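You operate a simulated robot arm through the tools that you are given. There is no shell and no other tool. Be economical: measure what you need, move in short steps, check, and stop when the job is done.

The job below is to be done with a simulated robot arm. You get a single attempt, and the scene is never put back.

JOB
Set one snap in the blue wallet with the press slide at 1.
Fine: Then lay it in the green tray; leave the press slide out and nothing under the ram.

Only the result counts: the job must be done as asked and must still hold three seconds after the hand-in. Knocking over, shifting, dropping, spilling or breaking anything else fails it.

ROBOT AND FRAMES
A 7-joint arm with a two-finger parallel gripper, fixed in place. Base frame: the origin is at the foot of the arm, x ahead of it, y to its left, z up. Units: m, degrees, N and s.
Its first joint turns from -66.0 to 66.0 degrees. Payload 1.57 kg.
The tool frame sits at the grasp point between the pads (the TCP): z along the fingers, y along the line on which they close. The tips reach 0.03 m beyond it. The gripper opens to 0.11 m. The fingers are 0.024 m wide and 0.012 m thick; the gripper's body (0.048 by 0.112 m) begins 0.078 m behind the TCP.
Orientation is that of the tool frame in the base frame, as [roll, pitch, yaw] about the fixed x, y, z axes, in that order (R = Rz(yaw) Ry(pitch) Rx(roll)). With the fingers straight down and closing along the base's y, the tool's x points along the base's -x, its y along +y and its z along -z.

CONTROLS
- The arm moves only by the tool send_rows. Its argument "plan" is a list of rows, each a list of 7 numbers: the shift along the base's x, y, z in mm, then the turn, a rotation vector about the base's x, y, z in degrees, then the gripper command, from -1 (shut) to 1 (fully open), values between in proportion. In form: [[dx, dy, dz, wx, wy, wz, gripper], ...]. A call has 1 to 10 rows; each row is the pose to reach, as a shift and turn from the pose commanded when the call began. Each row takes 0.2 s and may step no farther than 0.05 m and 8.6 degrees from the row before; otherwise, or with a gripper value out of range, the whole call is refused. Where a pose cannot be reached the arm comes as near as it can. A force on the tool above 70 N (or 10 N above the force at the start of the call, whichever is more), or a blocked arm, ends the call early, and 0.2 s more pass. Each finger travels about 0.108 m/s and halts on what it meets, pressing with about 20 N; the grip force reading is that of the motor and also rises with nothing between the fingers. The clock runs only during rows and for 0.2 s after the last one: add rows that repeat a pose to give the fingers time. The reply holds the time, the measured pose of the TCP, the force on the tool along the base axes, the opening and the grip force, in the units named above and with some noise.
- Cameras (640 x 400 px; columns grow to the right, rows downward): "scene" is fixed at [0.1651, -0.3809, 1.4096]; the picture's right is [0.82, -0.57, 0.00], its down [-0.32, -0.47, -0.82] and it looks along [0.47, 0.68, -0.57] (base axes); focal length 214 px, centre (320, 200). "wrist" rides on the gripper at [0.07, 0.016, -0.141] in the tool frame; the picture's right is [-0.23, 0.97, 0.00], its down [-0.86, -0.20, -0.48] and it looks along [-0.47, -0.11, 0.88] (tool axes); focal length 222 px, centre (320, 200). There is no depth. A picture from a camera that has moved, and an enlarged one, comes with that camera's place and axes in the base frame and with its lens. The place of the scene camera against the robot may be out by one fixed shift of up to 0.012 m in any direction.
- get_image(camera): a new picture of that camera. The clock stands still meanwhile.
- enlarge(camera, box): a new picture of the part [left, top, right, bottom] of that camera's present view, enlarged. The clock stands still meanwhile.
- hand_in(): hands the job in; it is judged then, once.

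Work in short steps. Places have to be worked out from the pictures, the camera data and where the tool is seen: move nearer, look again, correct. Check each grasp and each placing, and mend what went wrong. You have 120 turns and 68 pictures in all, those below and enlarged ones among them. Open the gripper and draw the arm clear of the work before you hand the job in, unless the task says otherwise; then end with one line.

The tools are called after ">>>" by a JSON object that holds its "name" and its "arguments". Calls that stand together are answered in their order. send_rows: Moves the arm, as the interface text tells. Its arguments: {"type":"object","properties":{"plan":{"type":"array"}},"required":["plan"]} The other tools are called the same way: get_image (camera) takes a picture; enlarge (camera, box) takes an enlarged picture of a part of a camera's view; hand_in () hands the job in.

At the start:

```text
time: 0.0
position: [0.4164, -0.0305, 1.2956]
ee_rot: [180.0, 0.1, -180.0]
contact_force: [0.8, 0.2, -0.5]
gripper_width: 0.1101
finger_force: 0.0
```

scene: 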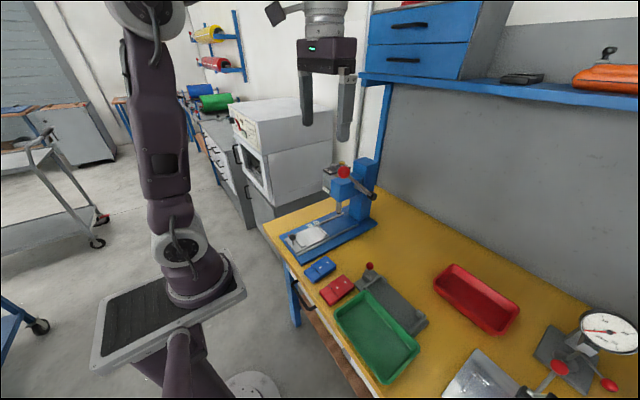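
wrist: 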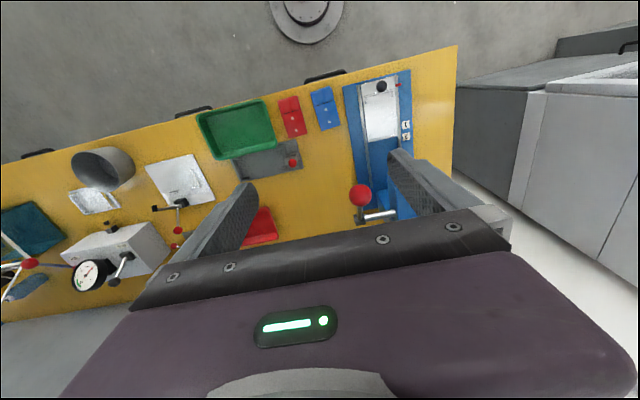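

I start by looking closely at the press, the wallets and the trays.

>>> {"name": "enlarge", "arguments": {"camera": "scene", "box": [260, 150, 420, 250]}}

>>> {"name": "enlarge", "arguments": {"camera": "scene", "box": [280, 230, 440, 330]}}

>>> {"name": "enlarge", "arguments": {"camera": "wrist", "box": [260, 60, 460, 185]}}

```text
4.00 times, centred on (340, 200) of scene
camera zoom: at [0.1651, -0.3809, 1.4096], right [0.82, -0.57, 0.0], down [-0.32, -0.47, -0.82], along [0.47, 0.68, -0.57], focal length 858 px, centre (240, 200)
```

zoom: 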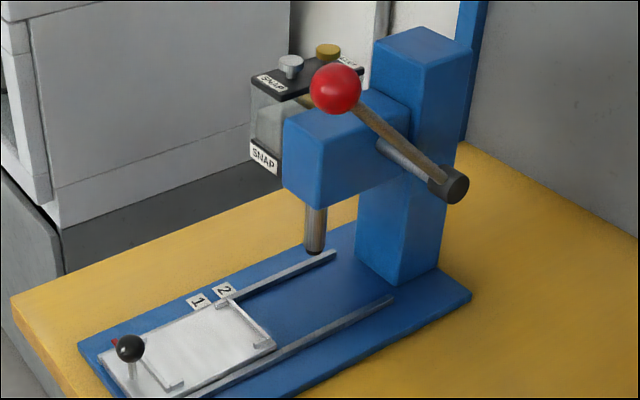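

```text
4.00 times, centred on (360, 280) of scene
camera zoom: at [0.1651, -0.3809, 1.4096], right [0.82, -0.57, 0.0], down [-0.32, -0.47, -0.82], along [0.47, 0.68, -0.57], focal length 858 px, centre (160, -120)
```

zoom: 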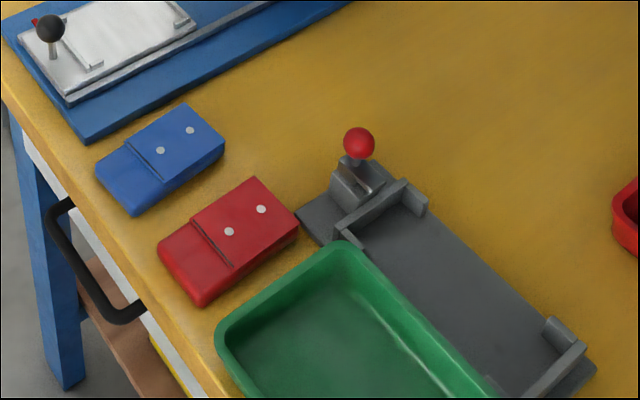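

```text
3.20 times, centred on (360, 122) of wrist
camera zoom: at [0.3472, -0.0148, 1.4371], right [0.23, 0.97, 0.0], down [0.86, -0.2, 0.48], along [0.47, -0.11, -0.88], focal length 711 px, centre (192, 448)
```

zoom: 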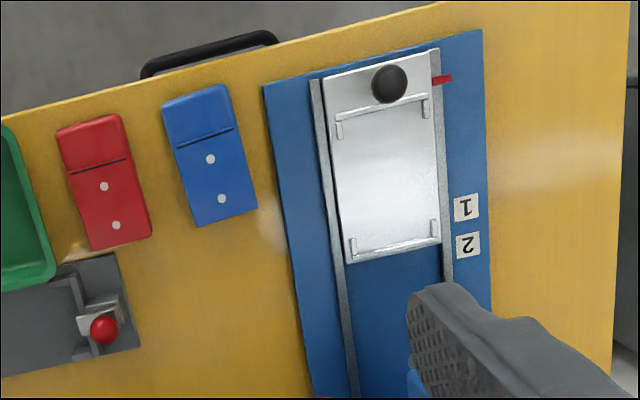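

The two cameras disagree about the table height under my first triangulation. I go down 200 mm in a straight line, then look again with the wrist camera to settle it.

>>> {"name": "send_rows", "arguments": {"plan": [[0, 0, -40, 0, 0, 0, 1], [0, 0, -80, 0, 0, 0, 1], [0, 0, -120, 0, 0, 0, 1], [0, 0, -160, 0, 0, 0, 1], [0, 0, -200, 0, 0, 0, 1], [0, 0, -200, 0, 0, 0, 1]]}}

>>> {"name": "get_image", "arguments": {"camera": "wrist"}}

>>> {"name": "get_image", "arguments": {"camera": "scene"}}

```text
time: 1.4
position: [0.4158, -0.0298, 1.095]
ee_rot: [-180.0, 0.0, 180.0]
contact_force: [0.1, 0.4, 0.2]
gripper_width: 0.1099
finger_force: 0.1
```

```text
62 pictures are left
camera wrist: at [0.3475, -0.013, 1.236], right [0.23, 0.97, 0.0], down [0.85, -0.2, 0.48], along [0.47, -0.11, -0.88], focal length 222 px, centre (320, 200)
```

wrist: 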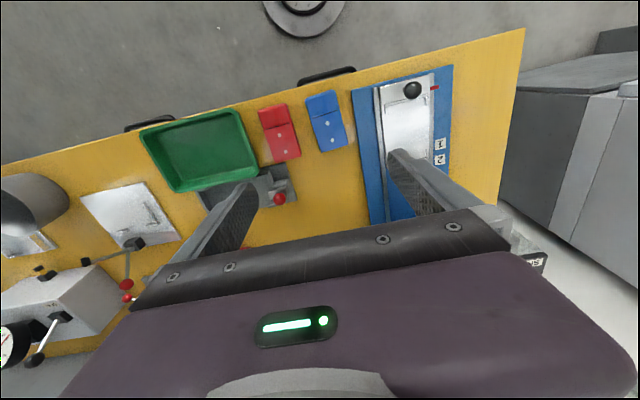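

```text
61 pictures are left
```

scene: 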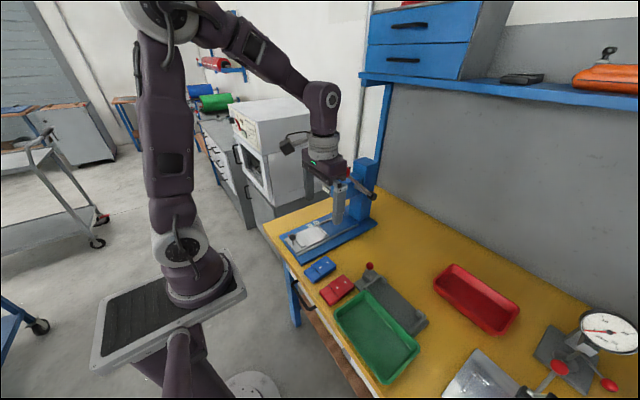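

>>> {"name": "enlarge", "arguments": {"camera": "wrist", "box": [290, 50, 450, 150]}}

```text
4.00 times, centred on (370, 100) of wrist
camera zoom: at [0.3475, -0.013, 1.236], right [0.23, 0.97, 0.0], down [0.85, -0.2, 0.48], along [0.47, -0.11, -0.88], focal length 888 px, centre (120, 600)
```

zoom: 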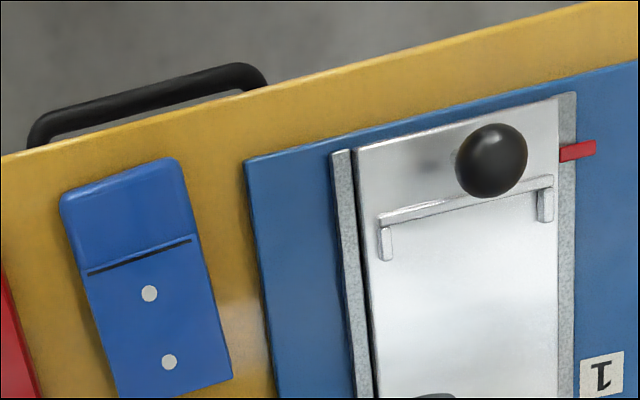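

>>> {"name": "enlarge", "arguments": {"camera": "scene", "box": [260, 140, 420, 240]}}

```text
4.00 times, centred on (340, 190) of scene
camera zoom: at [0.1651, -0.3809, 1.4096], right [0.82, -0.57, 0.0], down [-0.32, -0.47, -0.82], along [0.47, 0.68, -0.57], focal length 858 px, centre (240, 240)
```

zoom: 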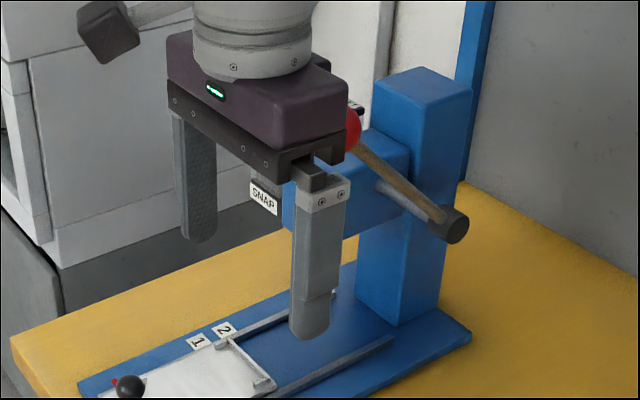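

Triangulation between both cameras, and between the two wrist heights, puts the wallet top near z≈0.82. That is well above the quoted table height, so I go down carefully toward the wallet and re-measure.

>>> {"name": "send_rows", "arguments": {"plan": [[0, 5, -40, 0, 0, 0, 1], [5, 10, -80, 0, 0, 0, 1], [10, 15, -110, 0, 0, 0, 1], [10, 15, -110, 0, 0, 0, 1]]}}

>>> {"name": "get_image", "arguments": {"camera": "wrist"}}

>>> {"name": "get_image", "arguments": {"camera": "scene"}}

```text
time: 2.4
position: [0.4266, -0.0129, 0.9838]
ee_rot: [180.0, 0.0, -180.0]
contact_force: [-0.8, -0.1, 0.1]
gripper_width: 0.11
finger_force: 0.0
```

```text
58 pictures are left
camera wrist: at [0.3576, 0.0026, 1.1264], right [0.23, 0.97, 0.0], down [0.85, -0.2, 0.48], along [0.47, -0.11, -0.88], focal length 222 px, centre (320, 200)
```

wrist: 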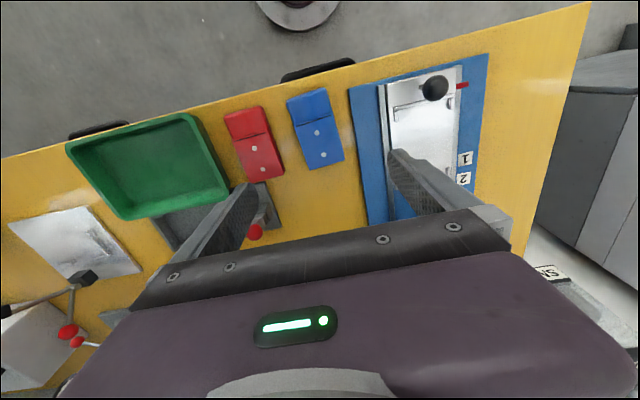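

```text
57 pictures are left
```

scene: 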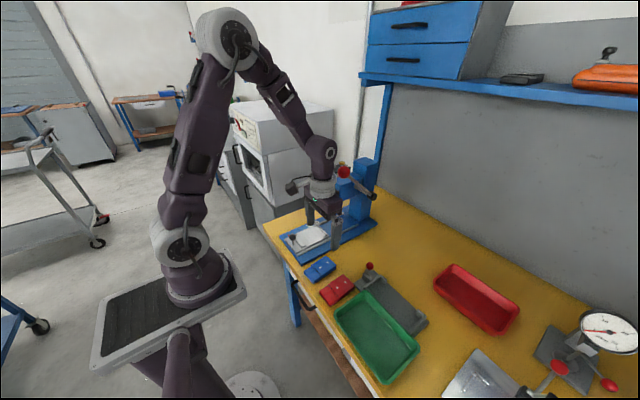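

All views now agree: wallet top z≈0.815, its dots at about (0.4195, -0.016) and (0.450, -0.015), length ≈0.094 m along x. I narrow the gripper so it clears the red wallet, turn 3° and go down until the tips are just above the wallet.

>>> {"name": "send_rows", "arguments": {"plan": [[-2, -1, -30, 0, 0, 3, 0.36], [-5, -2, -70, 0, 0, 3, 0.36], [-7, -3, -105, 0, 0, 3, 0.36], [-7, -3, -105, 0, 0, 3, 0.36]]}}

>>> {"name": "enlarge", "arguments": {"camera": "scene", "box": [260, 200, 420, 300]}}

>>> {"name": "get_image", "arguments": {"camera": "wrist"}}

```text
time: 3.4
position: [0.4183, -0.0174, 0.881]
ee_rot: [-179.9, 0.0, -177.0]
contact_force: [0.3, -0.2, -0.6]
gripper_width: 0.0748
finger_force: 0.1
```

```text
4.00 times, centred on (340, 250) of scene
camera zoom: at [0.1651, -0.3809, 1.4096], right [0.82, -0.57, 0.0], down [-0.32, -0.47, -0.82], along [0.47, 0.68, -0.57], focal length 858 px, centre (240, 0)
```

zoom: 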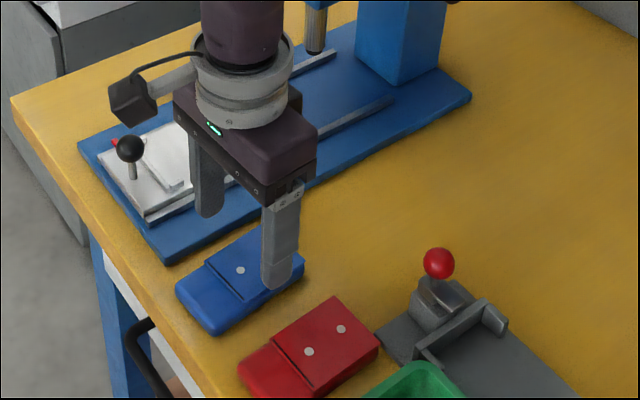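

```text
55 pictures are left
camera wrist: at [0.3492, -0.0037, 1.022], right [0.18, 0.98, 0.0], down [0.86, -0.15, 0.48], along [0.47, -0.08, -0.88], focal length 222 px, centre (320, 200)
```

wrist: 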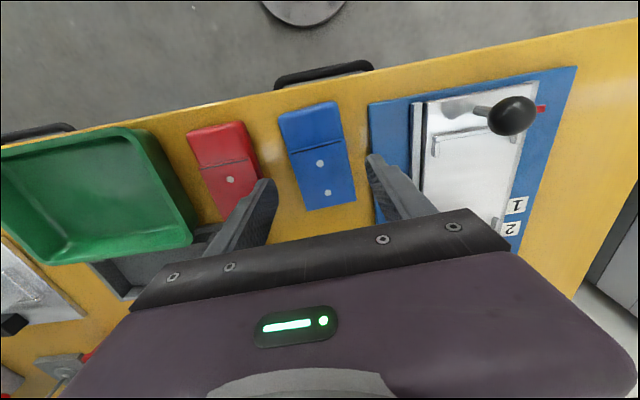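

The wallet sits between the fingers, yaw about 4° and width about 55 mm. I go down to TCP z≈0.836 and look before closing.

>>> {"name": "send_rows", "arguments": {"plan": [[1, 1, -20, 0, 0, 1, 0.36], [1, 1, -35, 0, 0, 1, 0.36], [1, 1, -45, 0, 0, 1, 0.36], [1, 1, -45, 0, 0, 1, 0.36]]}}

>>> {"name": "enlarge", "arguments": {"camera": "scene", "box": [280, 230, 376, 290]}}

```text
time: 4.4
position: [0.4186, -0.0171, 0.8355]
ee_rot: [-180.0, 0.0, -176.0]
contact_force: [-0.2, -0.3, 0.3]
gripper_width: 0.0747
finger_force: 0.1
```

```text
6.67 times, centred on (328, 260) of scene
camera zoom: at [0.1651, -0.3809, 1.4096], right [0.82, -0.57, 0.0], down [-0.32, -0.47, -0.82], along [0.47, 0.68, -0.57], focal length 1430 px, centre (267, -200)
```

zoom: 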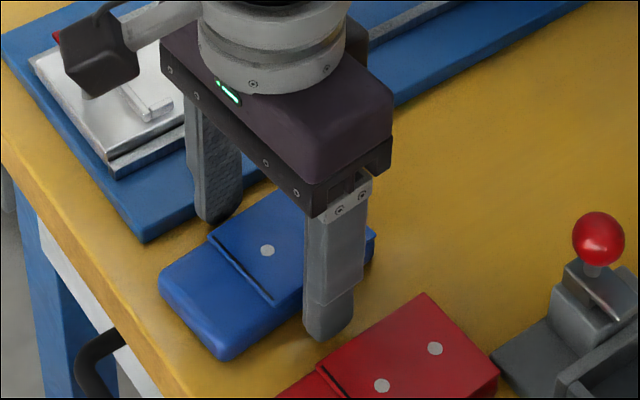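

Fingers straddle the wallet with the tips about 10 mm below its top. I close.

>>> {"name": "send_rows", "arguments": {"plan": [[0, 0, 0, 0, 0, 0, 0.0], [0, 0, 0, 0, 0, 0, -0.3], [0, 0, 0, 0, 0, 0, -0.3], [0, 0, 0, 0, 0, 0, -0.3]]}}

>>> {"name": "enlarge", "arguments": {"camera": "scene", "box": [280, 230, 376, 290]}}

```text
time: 5.4
position: [0.4183, -0.0172, 0.8353]
ee_rot: [179.9, 0.0, -176.0]
contact_force: [0.4, 0.2, 0.0]
gripper_width: 0.0551
finger_force: 19.8
```

```text
6.67 times, centred on (328, 260) of scene
camera zoom: at [0.1651, -0.3809, 1.4096], right [0.82, -0.57, 0.0], down [-0.32, -0.47, -0.82], along [0.47, 0.68, -0.57], focal length 1430 px, centre (267, -200)
```

zoom: 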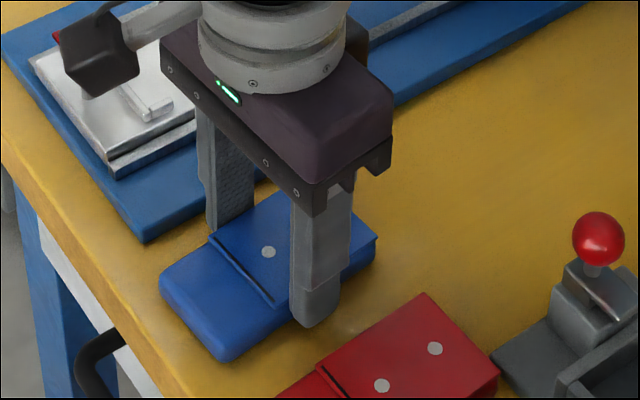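

Width 55.1 mm with 19.8 N: the wallet is held. I lift it and then measure the nest from the wrist camera.

>>> {"name": "send_rows", "arguments": {"plan": [[0, 0, 30, 0, 0, 0, -0.3], [0, 0, 70, 0, 0, 0, -0.3], [0, 0, 110, 0, 0, 0, -0.3], [0, 40, 110, 0, 0, 0, -0.3], [0, 60, 110, 0, 0, 0, -0.3], [0, 60, 110, 0, 0, 0, -0.3]]}}

>>> {"name": "get_image", "arguments": {"camera": "wrist"}}

>>> {"name": "enlarge", "arguments": {"camera": "scene", "box": [260, 160, 420, 260]}}

```text
time: 6.8
position: [0.4182, 0.044, 0.9442]
ee_rot: [-180.0, -0.1, -175.9]
contact_force: [-0.6, 0.9, -0.3]
gripper_width: 0.055
finger_force: 20.4
```

```text
52 pictures are left
camera wrist: at [0.349, 0.0555, 1.086], right [0.16, 0.99, 0.0], down [0.87, -0.14, 0.48], along [0.47, -0.08, -0.88], focal length 222 px, centre (320, 200)
```

wrist: 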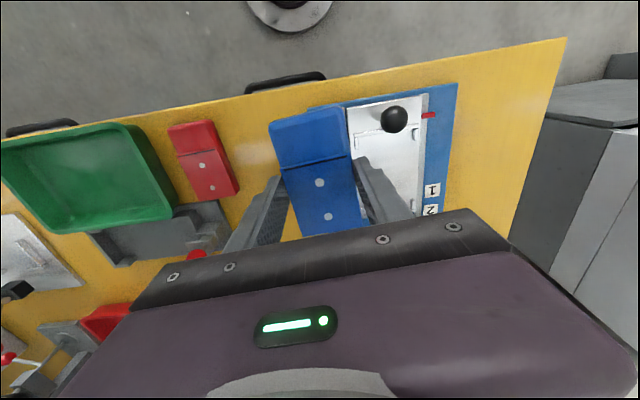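

```text
4.00 times, centred on (340, 210) of scene
camera zoom: at [0.1651, -0.3809, 1.4096], right [0.82, -0.57, 0.0], down [-0.32, -0.47, -0.82], along [0.47, 0.68, -0.57], focal length 858 px, centre (240, 160)
```

zoom: 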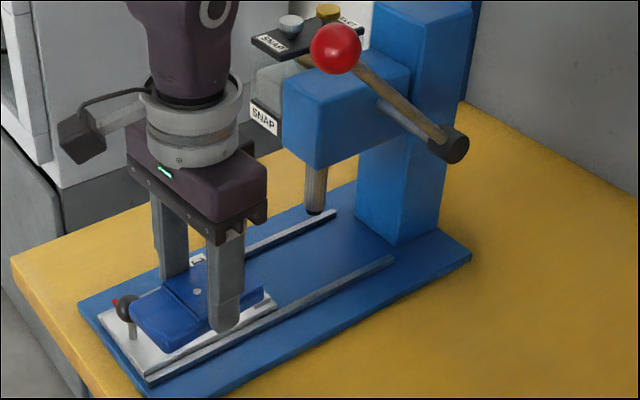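

The wallet is level in the grip. To measure the nest unobstructed I carry the wallet sideways past it (to y≈0.23) and look back.

>>> {"name": "send_rows", "arguments": {"plan": [[0, 40, 20, 0, 0, -1, -0.3], [0, 85, 40, 0, 0, -2, -0.3], [0, 130, 40, 0, 0, -3, -0.3], [0, 175, 40, 0, 0, -4, -0.3], [0, 190, 40, 0, 0, -4, -0.3], [0, 190, 40, 0, 0, -4, -0.3]]}}

>>> {"name": "get_image", "arguments": {"camera": "wrist"}}

```text
time: 8.2
position: [0.421, 0.231, 0.9843]
ee_rot: [-180.0, -0.1, -179.9]
contact_force: [-0.6, -0.2, 0.2]
gripper_width: 0.0551
finger_force: 20.1
```

```text
50 pictures are left
camera wrist: at [0.352, 0.2481, 1.1265], right [0.23, 0.97, 0.0], down [0.86, -0.2, 0.48], along [0.47, -0.11, -0.88], focal length 222 px, centre (320, 200)
```

wrist: 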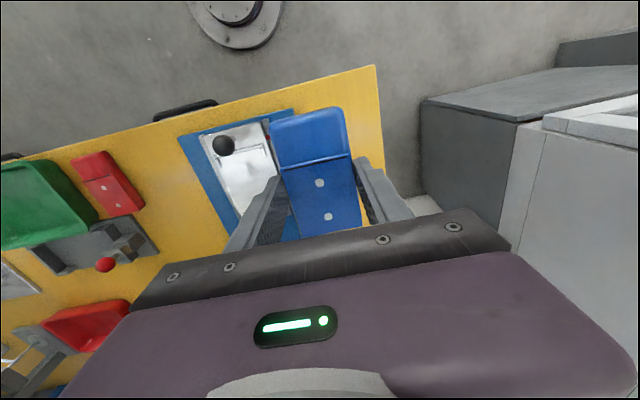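

The finger blocks the front of the nest, so I go back to the other side, where the view is open.

>>> {"name": "send_rows", "arguments": {"plan": [[0, -45, 15, 0, 0, 0, -0.3], [0, -90, 30, 0, 0, 0, -0.3], [0, -135, 40, 0, 0, 0, -0.3], [0, -180, 40, 0, 0, 0, -0.3], [0, -225, 40, 0, 0, 0, -0.3], [0, -260, 40, 0, 0, 0, -0.3], [0, -260, 40, 0, 0, 0, -0.3]]}}

>>> {"name": "enlarge", "arguments": {"camera": "wrist", "box": [340, 60, 500, 160]}}

```text
time: 9.8
position: [0.42, -0.0279, 1.0251]
ee_rot: [-179.9, 0.1, -180.0]
contact_force: [0.4, 0.2, 0.3]
gripper_width: 0.0552
finger_force: 19.9
```

```text
4.00 times, centred on (420, 110) of wrist
camera zoom: at [0.3506, -0.0121, 1.1669], right [0.23, 0.97, 0.0], down [0.86, -0.2, 0.48], along [0.47, -0.11, -0.88], focal length 888 px, centre (-80, 560)
```

zoom: 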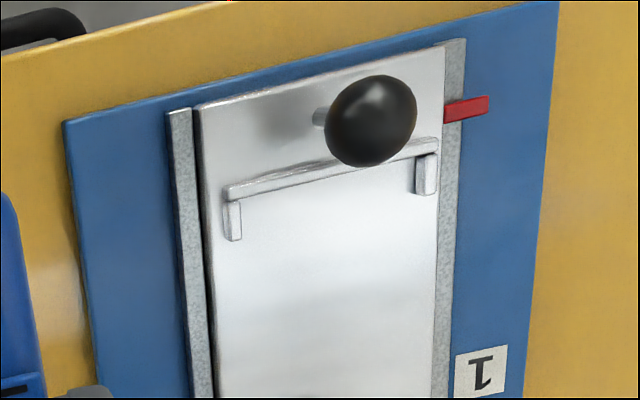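

Nest center estimated at (0.469, 0.1245) with yaw ≈ -1°, lips at x≈0.412 and 0.525, ram near x≈0.600. The wallet's leading dot would then sit under the ram at slide 1, so its present orientation is right. I move it above the nest.

>>> {"name": "send_rows", "arguments": {"plan": [[0, 45, 0, 0, 0, 0, -0.3], [0, 90, -20, 0, 0, 0, -0.3], [0, 130, -40, 0, 0, -1, -0.3], [15, 152, -60, 0, 0, -1, -0.3], [35, 152, -90, 0, 0, -1, -0.3], [48, 152, -125, 0, 0, -1, -0.3], [48, 152, -125, 0, 0, -1, -0.3]]}}

>>> {"name": "enlarge", "arguments": {"camera": "scene", "box": [260, 180, 388, 260]}}

>>> {"name": "get_image", "arguments": {"camera": "wrist"}}

```text
time: 11.4
position: [0.4673, 0.1219, 0.9015]
ee_rot: [-180.0, 0.0, 178.9]
contact_force: [0.4, 0.3, -1.0]
gripper_width: 0.0551
finger_force: 20.0
```

```text
5.00 times, centred on (324, 220) of scene
camera zoom: at [0.1651, -0.3809, 1.4096], right [0.82, -0.57, 0.0], down [-0.32, -0.47, -0.82], along [0.47, 0.68, -0.57], focal length 1072 px, centre (300, 100)
```

zoom: 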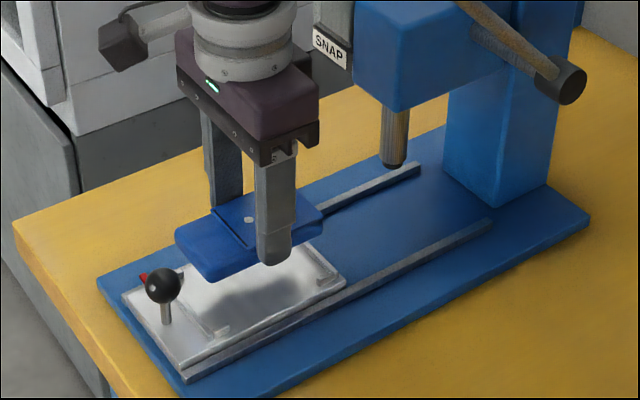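

```text
47 pictures are left
camera wrist: at [0.3994, 0.1393, 1.0425], right [0.24, 0.97, 0.0], down [0.85, -0.21, 0.48], along [0.46, -0.12, -0.88], focal length 222 px, centre (320, 200)
```

wrist: 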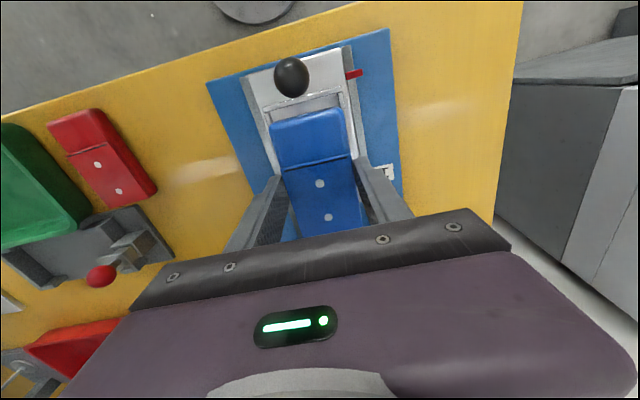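

The lip now appears a few mm different from my first estimate, so I zoom in on it.

>>> {"name": "enlarge", "arguments": {"camera": "wrist", "box": [230, 60, 390, 160]}}

```text
4.00 times, centred on (310, 110) of wrist
camera zoom: at [0.3994, 0.1393, 1.0425], right [0.24, 0.97, 0.0], down [0.85, -0.21, 0.48], along [0.46, -0.12, -0.88], focal length 888 px, centre (360, 560)
```

zoom: 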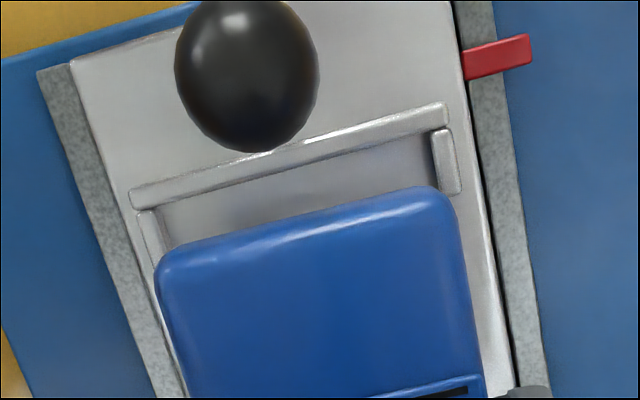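

Re-solving with both views: lip tops at z≈0.831, nest centre about 4 mm nearer the robot and 1 mm toward -y relative to the wallet. I correct, go down 20 mm and zoom in again.

>>> {"name": "send_rows", "arguments": {"plan": [[-4, -1.2, 0, 0, 0, 0.3, -0.3], [-4, -1.2, -12, 0, 0, 0.3, -0.3], [-4, -1.2, -22, 0, 0, 0.3, -0.3], [-4, -1.2, -22, 0, 0, 0.3, -0.3]]}}

>>> {"name": "enlarge", "arguments": {"camera": "wrist", "box": [230, 70, 390, 170]}}

>>> {"name": "enlarge", "arguments": {"camera": "scene", "box": [272, 210, 352, 260]}}

```text
time: 12.4
position: [0.4636, 0.1212, 0.8795]
ee_rot: [-180.0, 0.0, 179.2]
contact_force: [0.4, -0.9, 0.1]
gripper_width: 0.0552
finger_force: 19.9
```

```text
4.00 times, centred on (310, 120) of wrist
camera zoom: at [0.3956, 0.1381, 1.0213], right [0.24, 0.97, 0.0], down [0.85, -0.21, 0.48], along [0.46, -0.11, -0.88], focal length 888 px, centre (360, 520)
```

zoom: 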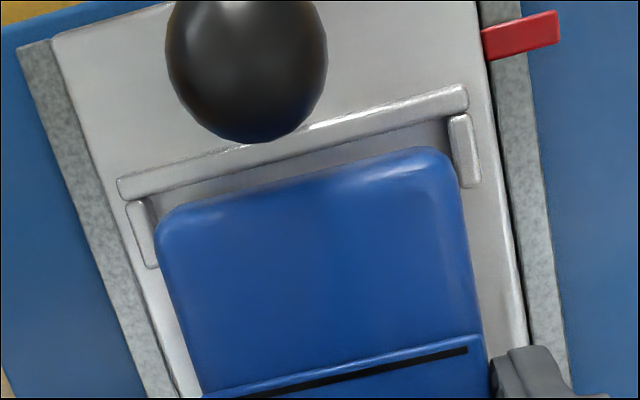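

```text
8.00 times, centred on (312, 235) of scene
camera zoom: at [0.1651, -0.3809, 1.4096], right [0.82, -0.57, 0.0], down [-0.32, -0.47, -0.82], along [0.47, 0.68, -0.57], focal length 1716 px, centre (384, -80)
```

zoom: 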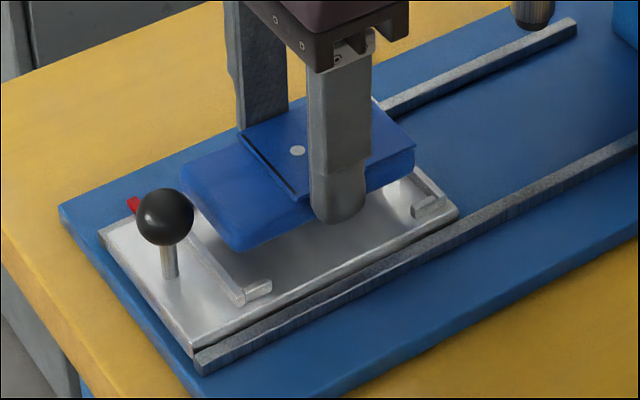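

Alignment within about 1 mm. I shift 1 mm in -y and start down in small steps, watching the force.

>>> {"name": "send_rows", "arguments": {"plan": [[0, -1, -3, 0, 0, 0, -0.3], [0, -1, -6, 0, 0, 0, -0.3], [0, -1, -9, 0, 0, 0, -0.3], [0, -1, -9, 0, 0, 0, -0.3]]}}

>>> {"name": "enlarge", "arguments": {"camera": "scene", "box": [272, 210, 352, 260]}}

```text
time: 13.4
position: [0.4628, 0.1204, 0.87]
ee_rot: [180.0, 0.0, 179.3]
contact_force: [0.4, -0.4, -1.0]
gripper_width: 0.0553
finger_force: 19.8
```

```text
8.00 times, centred on (312, 235) of scene
camera zoom: at [0.1651, -0.3809, 1.4096], right [0.82, -0.57, 0.0], down [-0.32, -0.47, -0.82], along [0.47, 0.68, -0.57], focal length 1716 px, centre (384, -80)
```

zoom: 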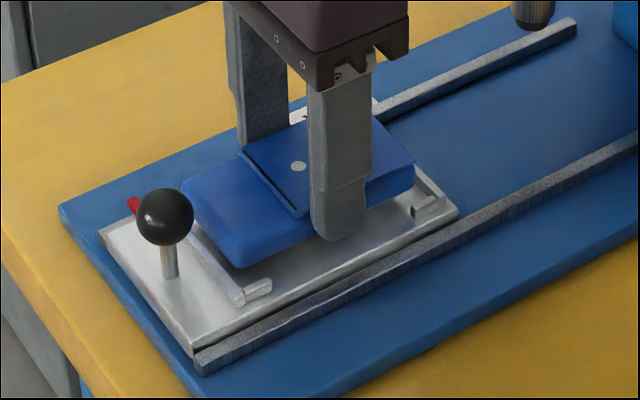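

Still clear, about 10 mm above the plate by the picture. I continue down.

>>> {"name": "send_rows", "arguments": {"plan": [[0, 0, -3, 0, 0, 0, -0.3], [0, 0, -6, 0, 0, 0, -0.3], [0, 0, -6, 0, 0, 0, -0.3]]}}

>>> {"name": "enlarge", "arguments": {"camera": "wrist", "box": [230, 70, 390, 170]}}

```text
time: 14.2
position: [0.4628, 0.1208, 0.864]
ee_rot: [180.0, 0.0, 179.3]
contact_force: [1.0, 0.5, -0.5]
gripper_width: 0.055
finger_force: 19.9
```

```text
4.00 times, centred on (310, 120) of wrist
camera zoom: at [0.3948, 0.1379, 1.0051], right [0.24, 0.97, 0.0], down [0.85, -0.21, 0.48], along [0.46, -0.11, -0.88], focal length 888 px, centre (360, 520)
```

zoom: 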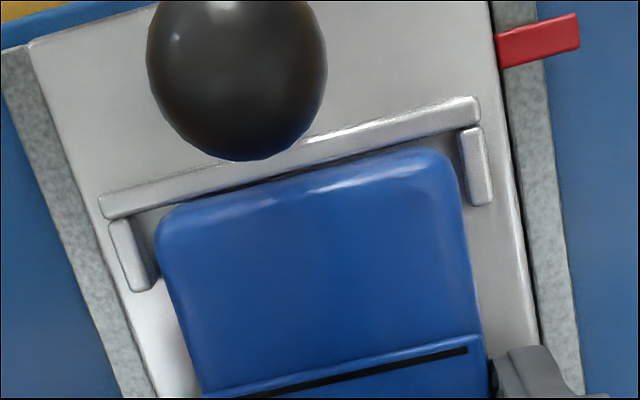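

>>> {"name": "send_rows", "arguments": {"plan": [[1, -0.5, -2, 0, 0, 0, -0.3], [1, -0.5, -4, 0, 0, 0, -0.3], [1, -0.5, -4, 0, 0, 0, -0.3]]}}

>>> {"name": "enlarge", "arguments": {"camera": "scene", "box": [272, 210, 352, 260]}}

```text
time: 15.0
position: [0.465, 0.1207, 0.8594]
ee_rot: [180.0, 0.2, 179.3]
contact_force: [0.2, 2.7, 16.0]
gripper_width: 0.0554
finger_force: 20.1
```

```text
8.00 times, centred on (312, 235) of scene
camera zoom: at [0.1648, -0.3809, 1.4096], right [0.82, -0.57, 0.0], down [-0.32, -0.47, -0.82], along [0.47, 0.68, -0.57], focal length 1716 px, centre (384, -80)
```

zoom: 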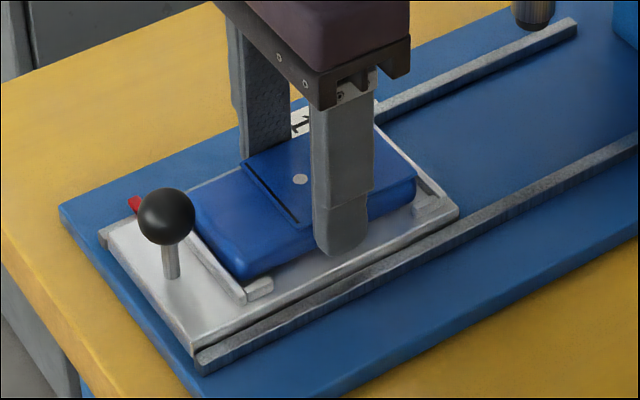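

Upward force of 16 N, so it has touched something. I check whether it's in the nest or on a lip.

>>> {"name": "enlarge", "arguments": {"camera": "scene", "box": [290, 222, 338, 252]}}

>>> {"name": "enlarge", "arguments": {"camera": "wrist", "box": [230, 70, 390, 170]}}

```text
13.33 times, centred on (314, 237) of scene
camera zoom: at [0.1648, -0.3809, 1.4096], right [0.82, -0.57, 0.0], down [-0.32, -0.47, -0.82], along [0.47, 0.68, -0.57], focal length 2860 px, centre (400, -293)
```

zoom: 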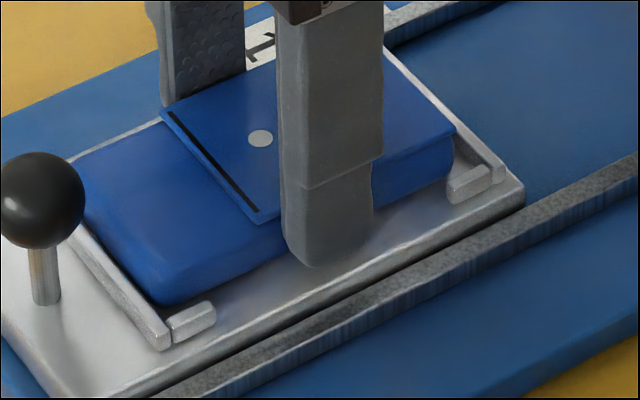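

```text
4.00 times, centred on (310, 120) of wrist
camera zoom: at [0.3961, 0.1377, 1.0012], right [0.24, 0.97, 0.0], down [0.85, -0.21, 0.48], along [0.47, -0.11, -0.88], focal length 888 px, centre (360, 520)
```

zoom: 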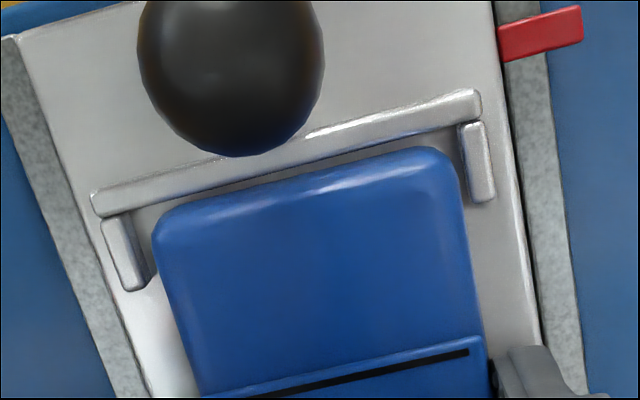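

It looks inside all the brackets. I release gently with a small opening and check.

>>> {"name": "send_rows", "arguments": {"plan": [[0, 0, 0, 0, 0, 0, 0.1], [0, 0, 0, 0, 0, 0, 0.18], [0, 0, 0, 0, 0, 0, 0.18]]}}

>>> {"name": "enlarge", "arguments": {"camera": "scene", "box": [290, 222, 338, 252]}}

```text
time: 15.8
position: [0.4654, 0.1209, 0.8586]
ee_rot: [-179.9, 0.0, 179.3]
contact_force: [0.0, -0.4, -0.4]
gripper_width: 0.065
finger_force: 0.0
```

```text
13.33 times, centred on (314, 237) of scene
camera zoom: at [0.1651, -0.3809, 1.4096], right [0.82, -0.57, 0.0], down [-0.32, -0.47, -0.82], along [0.47, 0.68, -0.57], focal length 2860 px, centre (400, -293)
```

zoom: 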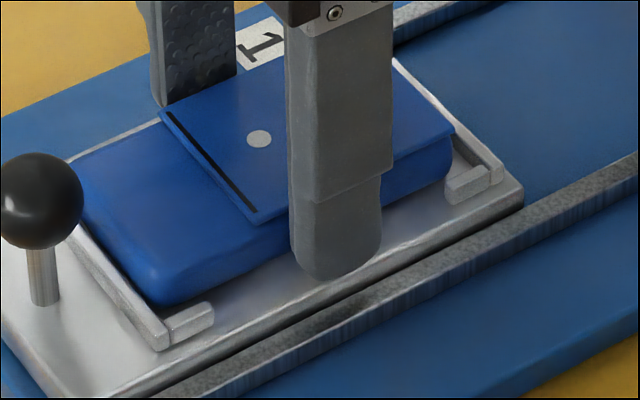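

The wallet sits in the nest and did not move on release. I rise, back off toward the robot and look at the knob.

>>> {"name": "send_rows", "arguments": {"plan": [[0, 0, 25, 0, 0, 0, 0.18], [0, 0, 65, 0, 0, 0, 0.18], [0, 0, 100, 0, 0, 0, 0.18], [-40, 0, 100, 0, 0, 0, 0.18], [-70, 0, 90, 0, 0, 0, 0.18], [-70, 0, 70, 0, 0, 0, 0.18], [-70, 0, 70, 0, 0, 0, 0.18]]}}

>>> {"name": "get_image", "arguments": {"camera": "wrist"}}

>>> {"name": "enlarge", "arguments": {"camera": "scene", "box": [272, 200, 352, 250]}}

```text
time: 17.4
position: [0.3956, 0.1207, 0.9287]
ee_rot: [-179.9, -0.1, 179.2]
contact_force: [-1.1, -0.2, -0.3]
gripper_width: 0.0647
finger_force: 0.0
```

```text
37 pictures are left
camera wrist: at [0.327, 0.1368, 1.0707], right [0.24, 0.97, 0.0], down [0.85, -0.21, 0.48], along [0.47, -0.11, -0.88], focal length 222 px, centre (320, 200)
```

wrist: 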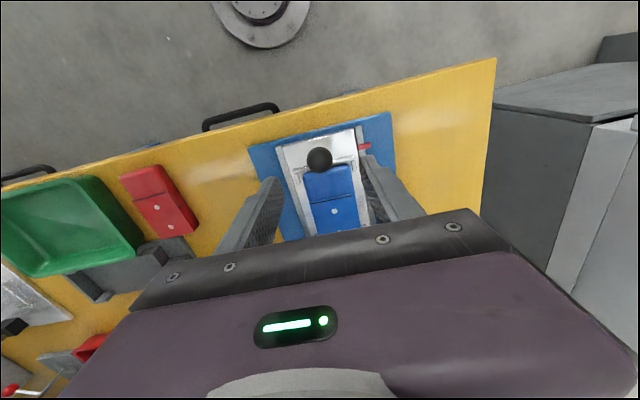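

```text
8.00 times, centred on (312, 225) of scene
camera zoom: at [0.1651, -0.3809, 1.4096], right [0.82, -0.57, 0.0], down [-0.32, -0.47, -0.82], along [0.47, 0.68, -0.57], focal length 1716 px, centre (384, 0)
```

zoom: 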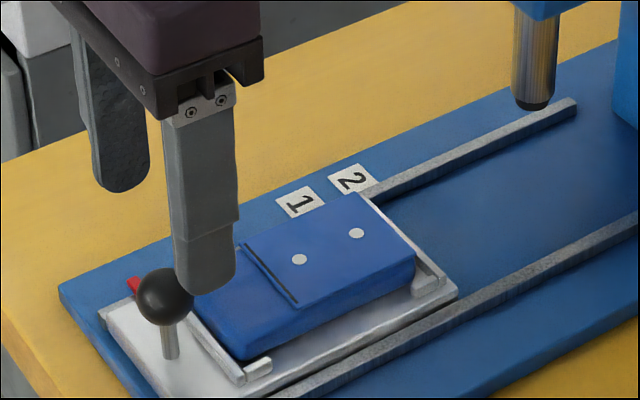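

The knob ball is at about (0.394, 0.119, 0.862), and my fingers are right above it. I narrow the opening to 50 mm, go down around it and close.

>>> {"name": "send_rows", "arguments": {"plan": [[-1, -1, -20, 0, 0, 0, -0.1], [-1, -1, -45, 0, 0, 0, -0.1], [-1, -1, -62, 0, 0, 0, -0.1], [-1, -1, -62, 0, 0, 0, -0.1], [-1, -1, -62, 0, 0, 0, -0.8], [-1, -1, -62, 0, 0, 0, -0.8], [-1, -1, -62, 0, 0, 0, -0.8]]}}

>>> {"name": "enlarge", "arguments": {"camera": "scene", "box": [272, 200, 352, 250]}}

>>> {"name": "enlarge", "arguments": {"camera": "wrist", "box": [260, 120, 420, 220]}}

```text
time: 19.0
position: [0.3929, 0.1194, 0.8674]
ee_rot: [179.8, 0.0, 179.2]
contact_force: [-0.3, 6.8, -12.0]
gripper_width: 0.0252
finger_force: 36.8
```

```text
8.00 times, centred on (312, 225) of scene
camera zoom: at [0.1652, -0.3807, 1.4096], right [0.82, -0.57, 0.0], down [-0.32, -0.47, -0.82], along [0.47, 0.68, -0.57], focal length 1716 px, centre (384, 0)
```

zoom: 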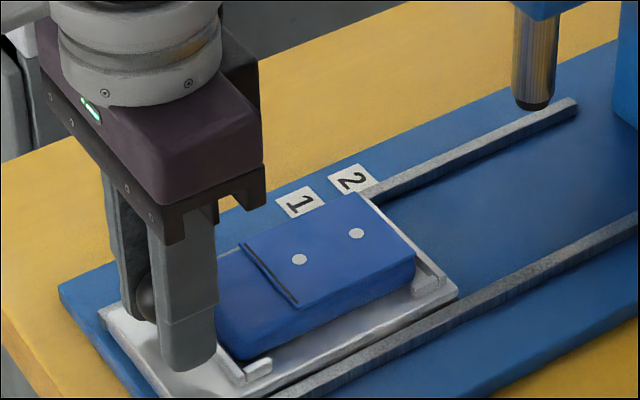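

```text
4.00 times, centred on (340, 170) of wrist
camera zoom: at [0.3254, 0.137, 1.0088], right [0.24, 0.97, 0.0], down [0.85, -0.21, 0.48], along [0.46, -0.11, -0.88], focal length 888 px, centre (240, 320)
```

zoom: 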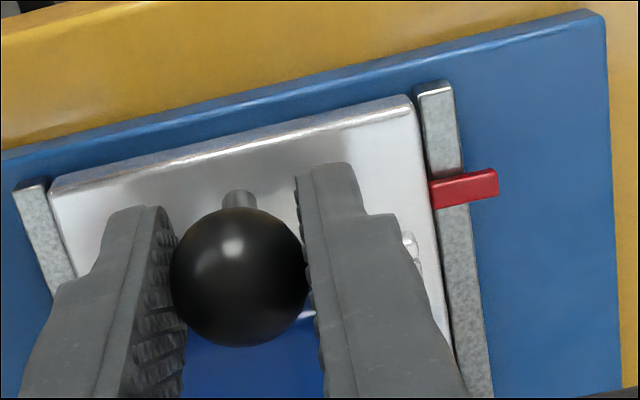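

The knob is gripped (25 mm). I push the slide inward by 60 mm and check forces.

>>> {"name": "send_rows", "arguments": {"plan": [[10, 0, -1, 0, 0, 0, -0.6], [22, -0.2, -1, 0, 0, 0, -0.6], [35, -0.4, -1, 0, 0, 0, -0.6], [48, -0.6, -1, 0, 0, 0, -0.6], [60, -0.8, -1, 0, 0, 0, -0.6], [60, -0.8, -1, 0, 0, 0, -0.6]]}}

>>> {"name": "enlarge", "arguments": {"camera": "wrist", "box": [300, 100, 460, 200]}}

>>> {"name": "enlarge", "arguments": {"camera": "scene", "box": [272, 160, 400, 240]}}

```text
time: 20.4
position: [0.4537, 0.12, 0.8669]
ee_rot: [180.0, 0.1, 179.3]
contact_force: [0.0, 10.9, 26.5]
gripper_width: 0.0255
finger_force: 36.8
```

```text
4.00 times, centred on (380, 150) of wrist
camera zoom: at [0.3852, 0.1369, 1.0079], right [0.24, 0.97, 0.0], down [0.85, -0.21, 0.48], along [0.47, -0.11, -0.88], focal length 888 px, centre (80, 400)
```

zoom: 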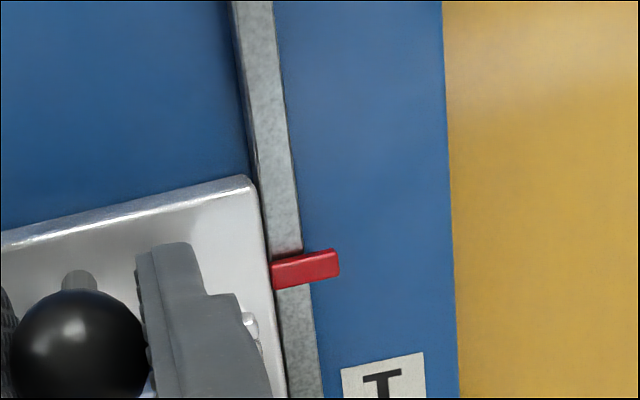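

```text
5.00 times, centred on (336, 200) of scene
camera zoom: at [0.1647, -0.3807, 1.4097], right [0.82, -0.57, 0.0], down [-0.32, -0.47, -0.82], along [0.47, 0.68, -0.57], focal length 1072 px, centre (240, 200)
```

zoom: 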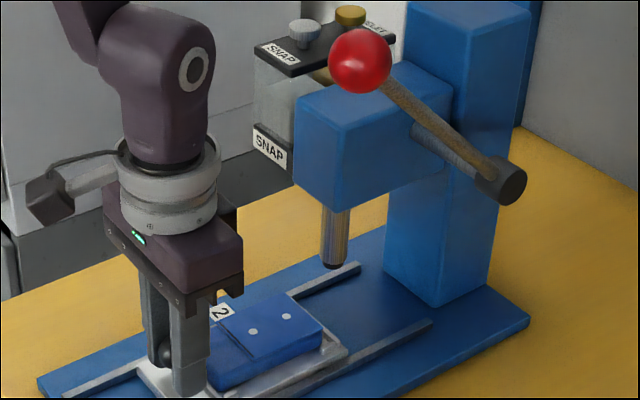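

The slide moves freely. About 43 mm remain to mark 1, so I ease the side load, push 36 mm more and look.

>>> {"name": "send_rows", "arguments": {"plan": [[0, 0.8, 1.2, 0, 0, 0, -0.6], [12, 0.6, 1.2, 0, 0, 0, -0.6], [24, 0.4, 1.2, 0, 0, 0, -0.6], [36, 0.2, 1.2, 0, 0, 0, -0.6], [36, 0.2, 1.2, 0, 0, 0, -0.6]]}}

>>> {"name": "enlarge", "arguments": {"camera": "wrist", "box": [340, 110, 460, 185]}}

>>> {"name": "enlarge", "arguments": {"camera": "scene", "box": [288, 160, 384, 220]}}

```text
time: 21.6
position: [0.4883, 0.119, 0.8657]
ee_rot: [-179.9, 0.0, 179.2]
contact_force: [-1.1, -3.9, -14.2]
gripper_width: 0.025
finger_force: 36.9
```

```text
5.33 times, centred on (400, 148) of wrist
camera zoom: at [0.4208, 0.1374, 1.0082], right [0.24, 0.97, 0.0], down [0.85, -0.21, 0.48], along [0.46, -0.12, -0.88], focal length 1185 px, centre (-107, 480)
```

zoom: 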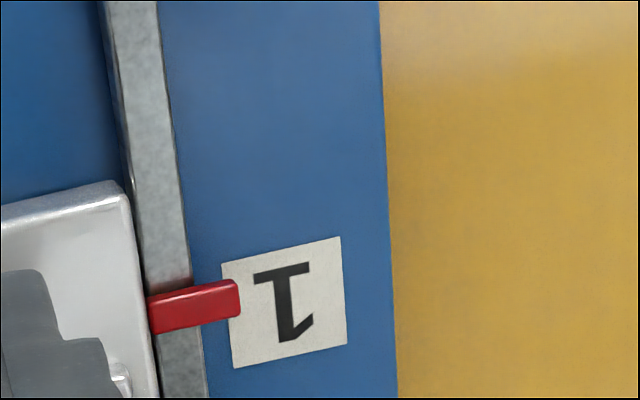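

```text
6.67 times, centred on (336, 190) of scene
camera zoom: at [0.1653, -0.3809, 1.4096], right [0.82, -0.57, 0.0], down [-0.32, -0.47, -0.82], along [0.47, 0.68, -0.57], focal length 1430 px, centre (213, 267)
```

zoom: 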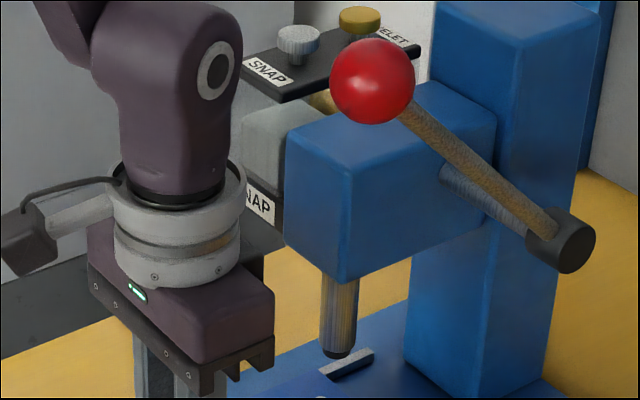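

Pointer is at x≈0.498 and mark 1 centre at x≈0.506 after allowing for the pointer's height, so about 8 mm remain. I push on 8 mm.

>>> {"name": "send_rows", "arguments": {"plan": [[4, 0.4, -0.5, 0, 0, 0, -0.6], [8, 0.4, -0.5, 0, 0, 0, -0.6], [8, 0.4, -0.5, 0, 0, 0, -0.6]]}}

>>> {"name": "enlarge", "arguments": {"camera": "wrist", "box": [340, 110, 460, 185]}}

```text
time: 22.4
position: [0.4965, 0.1194, 0.8669]
ee_rot: [180.0, -0.2, 179.3]
contact_force: [-2.4, -6.5, -26.3]
gripper_width: 0.0255
finger_force: 36.4
```

```text
5.33 times, centred on (400, 148) of wrist
camera zoom: at [0.429, 0.1372, 1.0084], right [0.24, 0.97, 0.0], down [0.85, -0.21, 0.48], along [0.46, -0.12, -0.88], focal length 1185 px, centre (-107, 480)
```

zoom: 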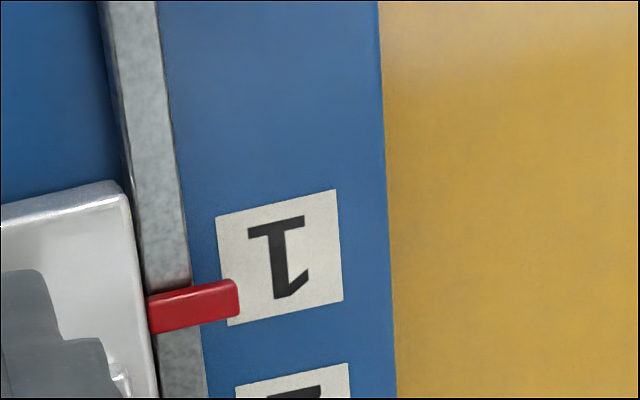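

Pointer and mark 1 now agree to within about 1 mm. I release the knob, rise straight up and back off.

>>> {"name": "send_rows", "arguments": {"plan": [[0, 0, -0.5, 0, 0, 0, -0.4], [0, 0, -0.5, 0, 0, 0, -0.1], [0, 0, -0.5, 0, 0, 0, -0.1], [0, 0, 20, 0, 0, 0, -0.1], [0, 0, 60, 0, 0, 0, -0.1], [-30, 0, 100, 0, 0, 0, -0.1], [-70, 0, 130, 0, 0, 0, -0.1], [-70, 0, 130, 0, 0, 0, -0.1]]}}

>>> {"name": "get_image", "arguments": {"camera": "wrist"}}

>>> {"name": "enlarge", "arguments": {"camera": "scene", "box": [280, 160, 400, 235]}}

```text
time: 24.2
position: [0.4266, 0.1187, 0.9975]
ee_rot: [179.9, 0.0, 179.3]
contact_force: [0.7, 1.1, 0.2]
gripper_width: 0.0494
finger_force: 0.1
```

```text
28 pictures are left
camera wrist: at [0.3583, 0.1361, 1.1386], right [0.24, 0.97, 0.0], down [0.85, -0.21, 0.48], along [0.46, -0.11, -0.88], focal length 222 px, centre (320, 200)
```

wrist: 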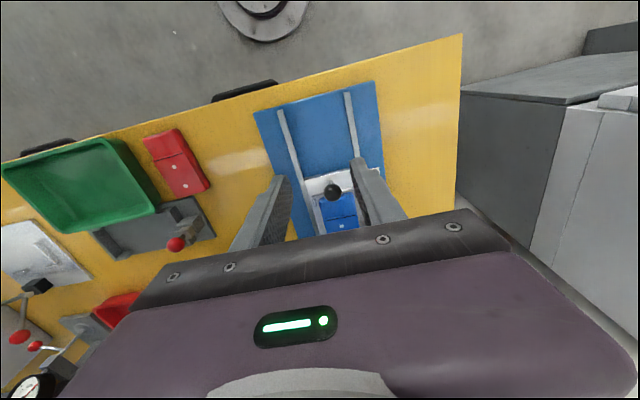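

```text
5.33 times, centred on (340, 198) of scene
camera zoom: at [0.165, -0.3809, 1.4096], right [0.82, -0.57, 0.0], down [-0.32, -0.47, -0.82], along [0.47, 0.68, -0.57], focal length 1144 px, centre (213, 213)
```

zoom: 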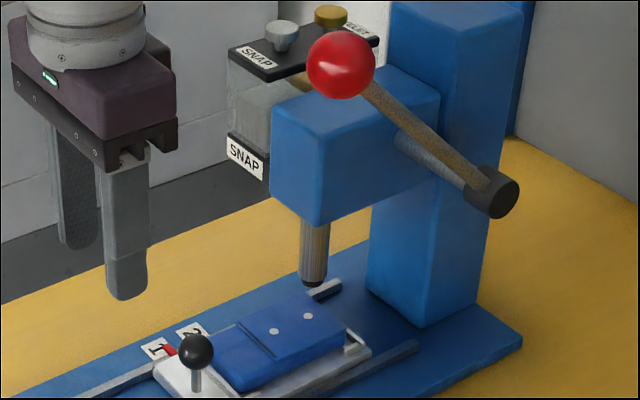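

The magazine has knobs labelled SNAP and EYELET, so I check which one is selected before pressing.

>>> {"name": "enlarge", "arguments": {"camera": "scene", "box": [316, 154, 364, 184]}}

>>> {"name": "enlarge", "arguments": {"camera": "scene", "box": [310, 180, 406, 240]}}

```text
13.33 times, centred on (340, 169) of scene
camera zoom: at [0.165, -0.3809, 1.4096], right [0.82, -0.57, 0.0], down [-0.32, -0.47, -0.82], along [0.47, 0.68, -0.57], focal length 2860 px, centre (53, 613)
```

zoom: 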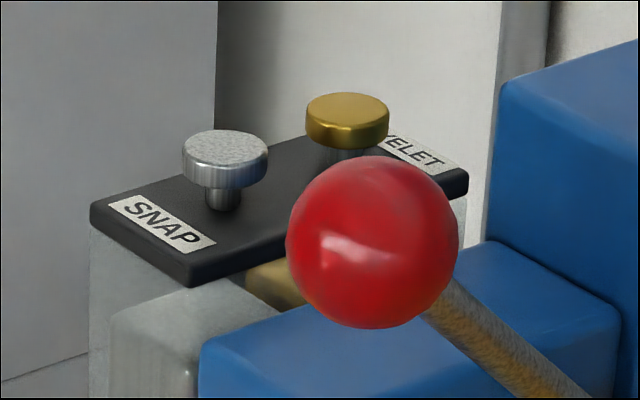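

```text
6.67 times, centred on (358, 210) of scene
camera zoom: at [0.165, -0.3809, 1.4096], right [0.82, -0.57, 0.0], down [-0.32, -0.47, -0.82], along [0.47, 0.68, -0.57], focal length 1430 px, centre (67, 133)
```

zoom: 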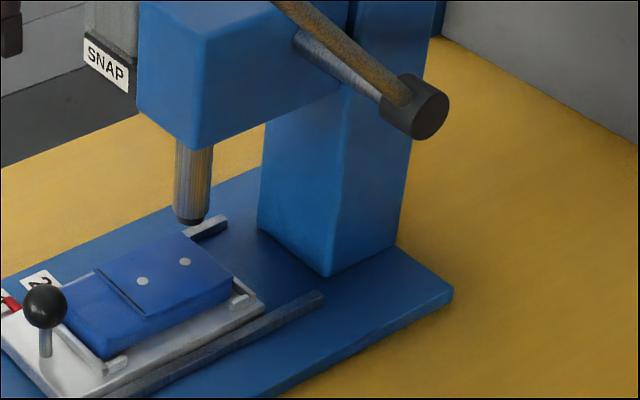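

The press seems to have two feed plungers, SNAP and EYELET. I look at them from above with the wrist camera before pulling the lever, rising first and then moving over.

>>> {"name": "send_rows", "arguments": {"plan": [[-10, 10, 45, 0, 0, 0, 0.3], [-10, 20, 90, 0, 0, 0, 0.5], [-10, 35, 135, 0, 0, 0, 0.7], [-10, 50, 180, 0, 0, 0, 0.7], [0, 70, 215, 0, 0, 0, 0.7], [40, 75, 225, 0, 0, 0, 0.7], [80, 75, 225, 0, 0, 0, 0.7], [115, 75, 225, 0, 0, 0, 0.7], [115, 75, 225, 0, 0, 0, 0.7]]}}

>>> {"name": "enlarge", "arguments": {"camera": "wrist", "box": [220, 90, 460, 240]}}

```text
time: 26.2
position: [0.5449, 0.1957, 1.2207]
ee_rot: [-179.9, -0.1, 179.3]
contact_force: [0.8, 0.5, -0.3]
gripper_width: 0.0935
finger_force: 0.1
```

```text
2.67 times, centred on (340, 165) of wrist
camera zoom: at [0.4761, 0.2133, 1.3639], right [0.24, 0.97, 0.0], down [0.85, -0.21, 0.48], along [0.46, -0.12, -0.88], focal length 592 px, centre (267, 293)
```

zoom: 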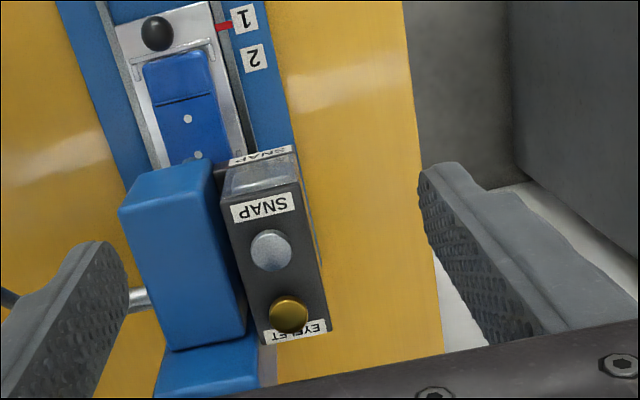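

The knobs are feed plungers: silver SNAP at ≈(0.609, 0.183, 1.067), brass EYELET 40 mm behind it. I close the fingers and come to just above the SNAP plunger.

>>> {"name": "send_rows", "arguments": {"plan": [[32, -6, 0, 0, 0, 0, 0], [64, -12.5, 0, 0, 0, 0, -1], [64, -12.5, -35, 0, 0, 0, -1], [64, -12.5, -70, 0, 0, 0, -1], [64, -12.5, -90, 0, 0, 0, -1], [64, -12.5, -95, 0, 0, 0, -1], [64, -12.5, -95, 0, 0, 0, -1]]}}

>>> {"name": "enlarge", "arguments": {"camera": "scene", "box": [300, 130, 380, 180]}}

>>> {"name": "enlarge", "arguments": {"camera": "wrist", "box": [260, 120, 420, 220]}}

```text
time: 27.8
position: [0.6056, 0.1818, 1.1289]
ee_rot: [-180.0, 0.1, 179.2]
contact_force: [-0.3, -0.3, -0.1]
gripper_width: 0.0
finger_force: 19.8
out of reach, approached as far as the arm can: row 1, 2, 3, 4
```

```text
8.00 times, centred on (340, 155) of scene
camera zoom: at [0.1651, -0.3809, 1.4096], right [0.82, -0.57, 0.0], down [-0.32, -0.47, -0.82], along [0.47, 0.68, -0.57], focal length 1716 px, centre (160, 560)
```

zoom: 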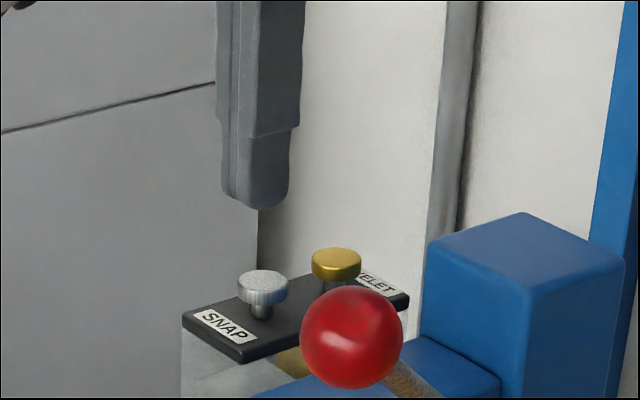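

```text
4.00 times, centred on (340, 170) of wrist
camera zoom: at [0.5366, 0.1989, 1.2695], right [0.24, 0.97, 0.0], down [0.85, -0.21, 0.48], along [0.47, -0.11, -0.88], focal length 888 px, centre (240, 320)
```

zoom: 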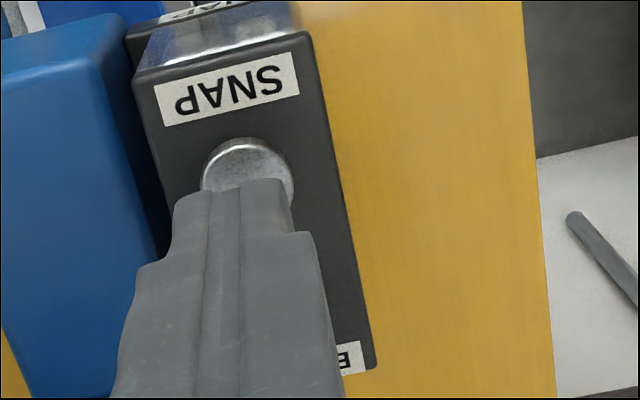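

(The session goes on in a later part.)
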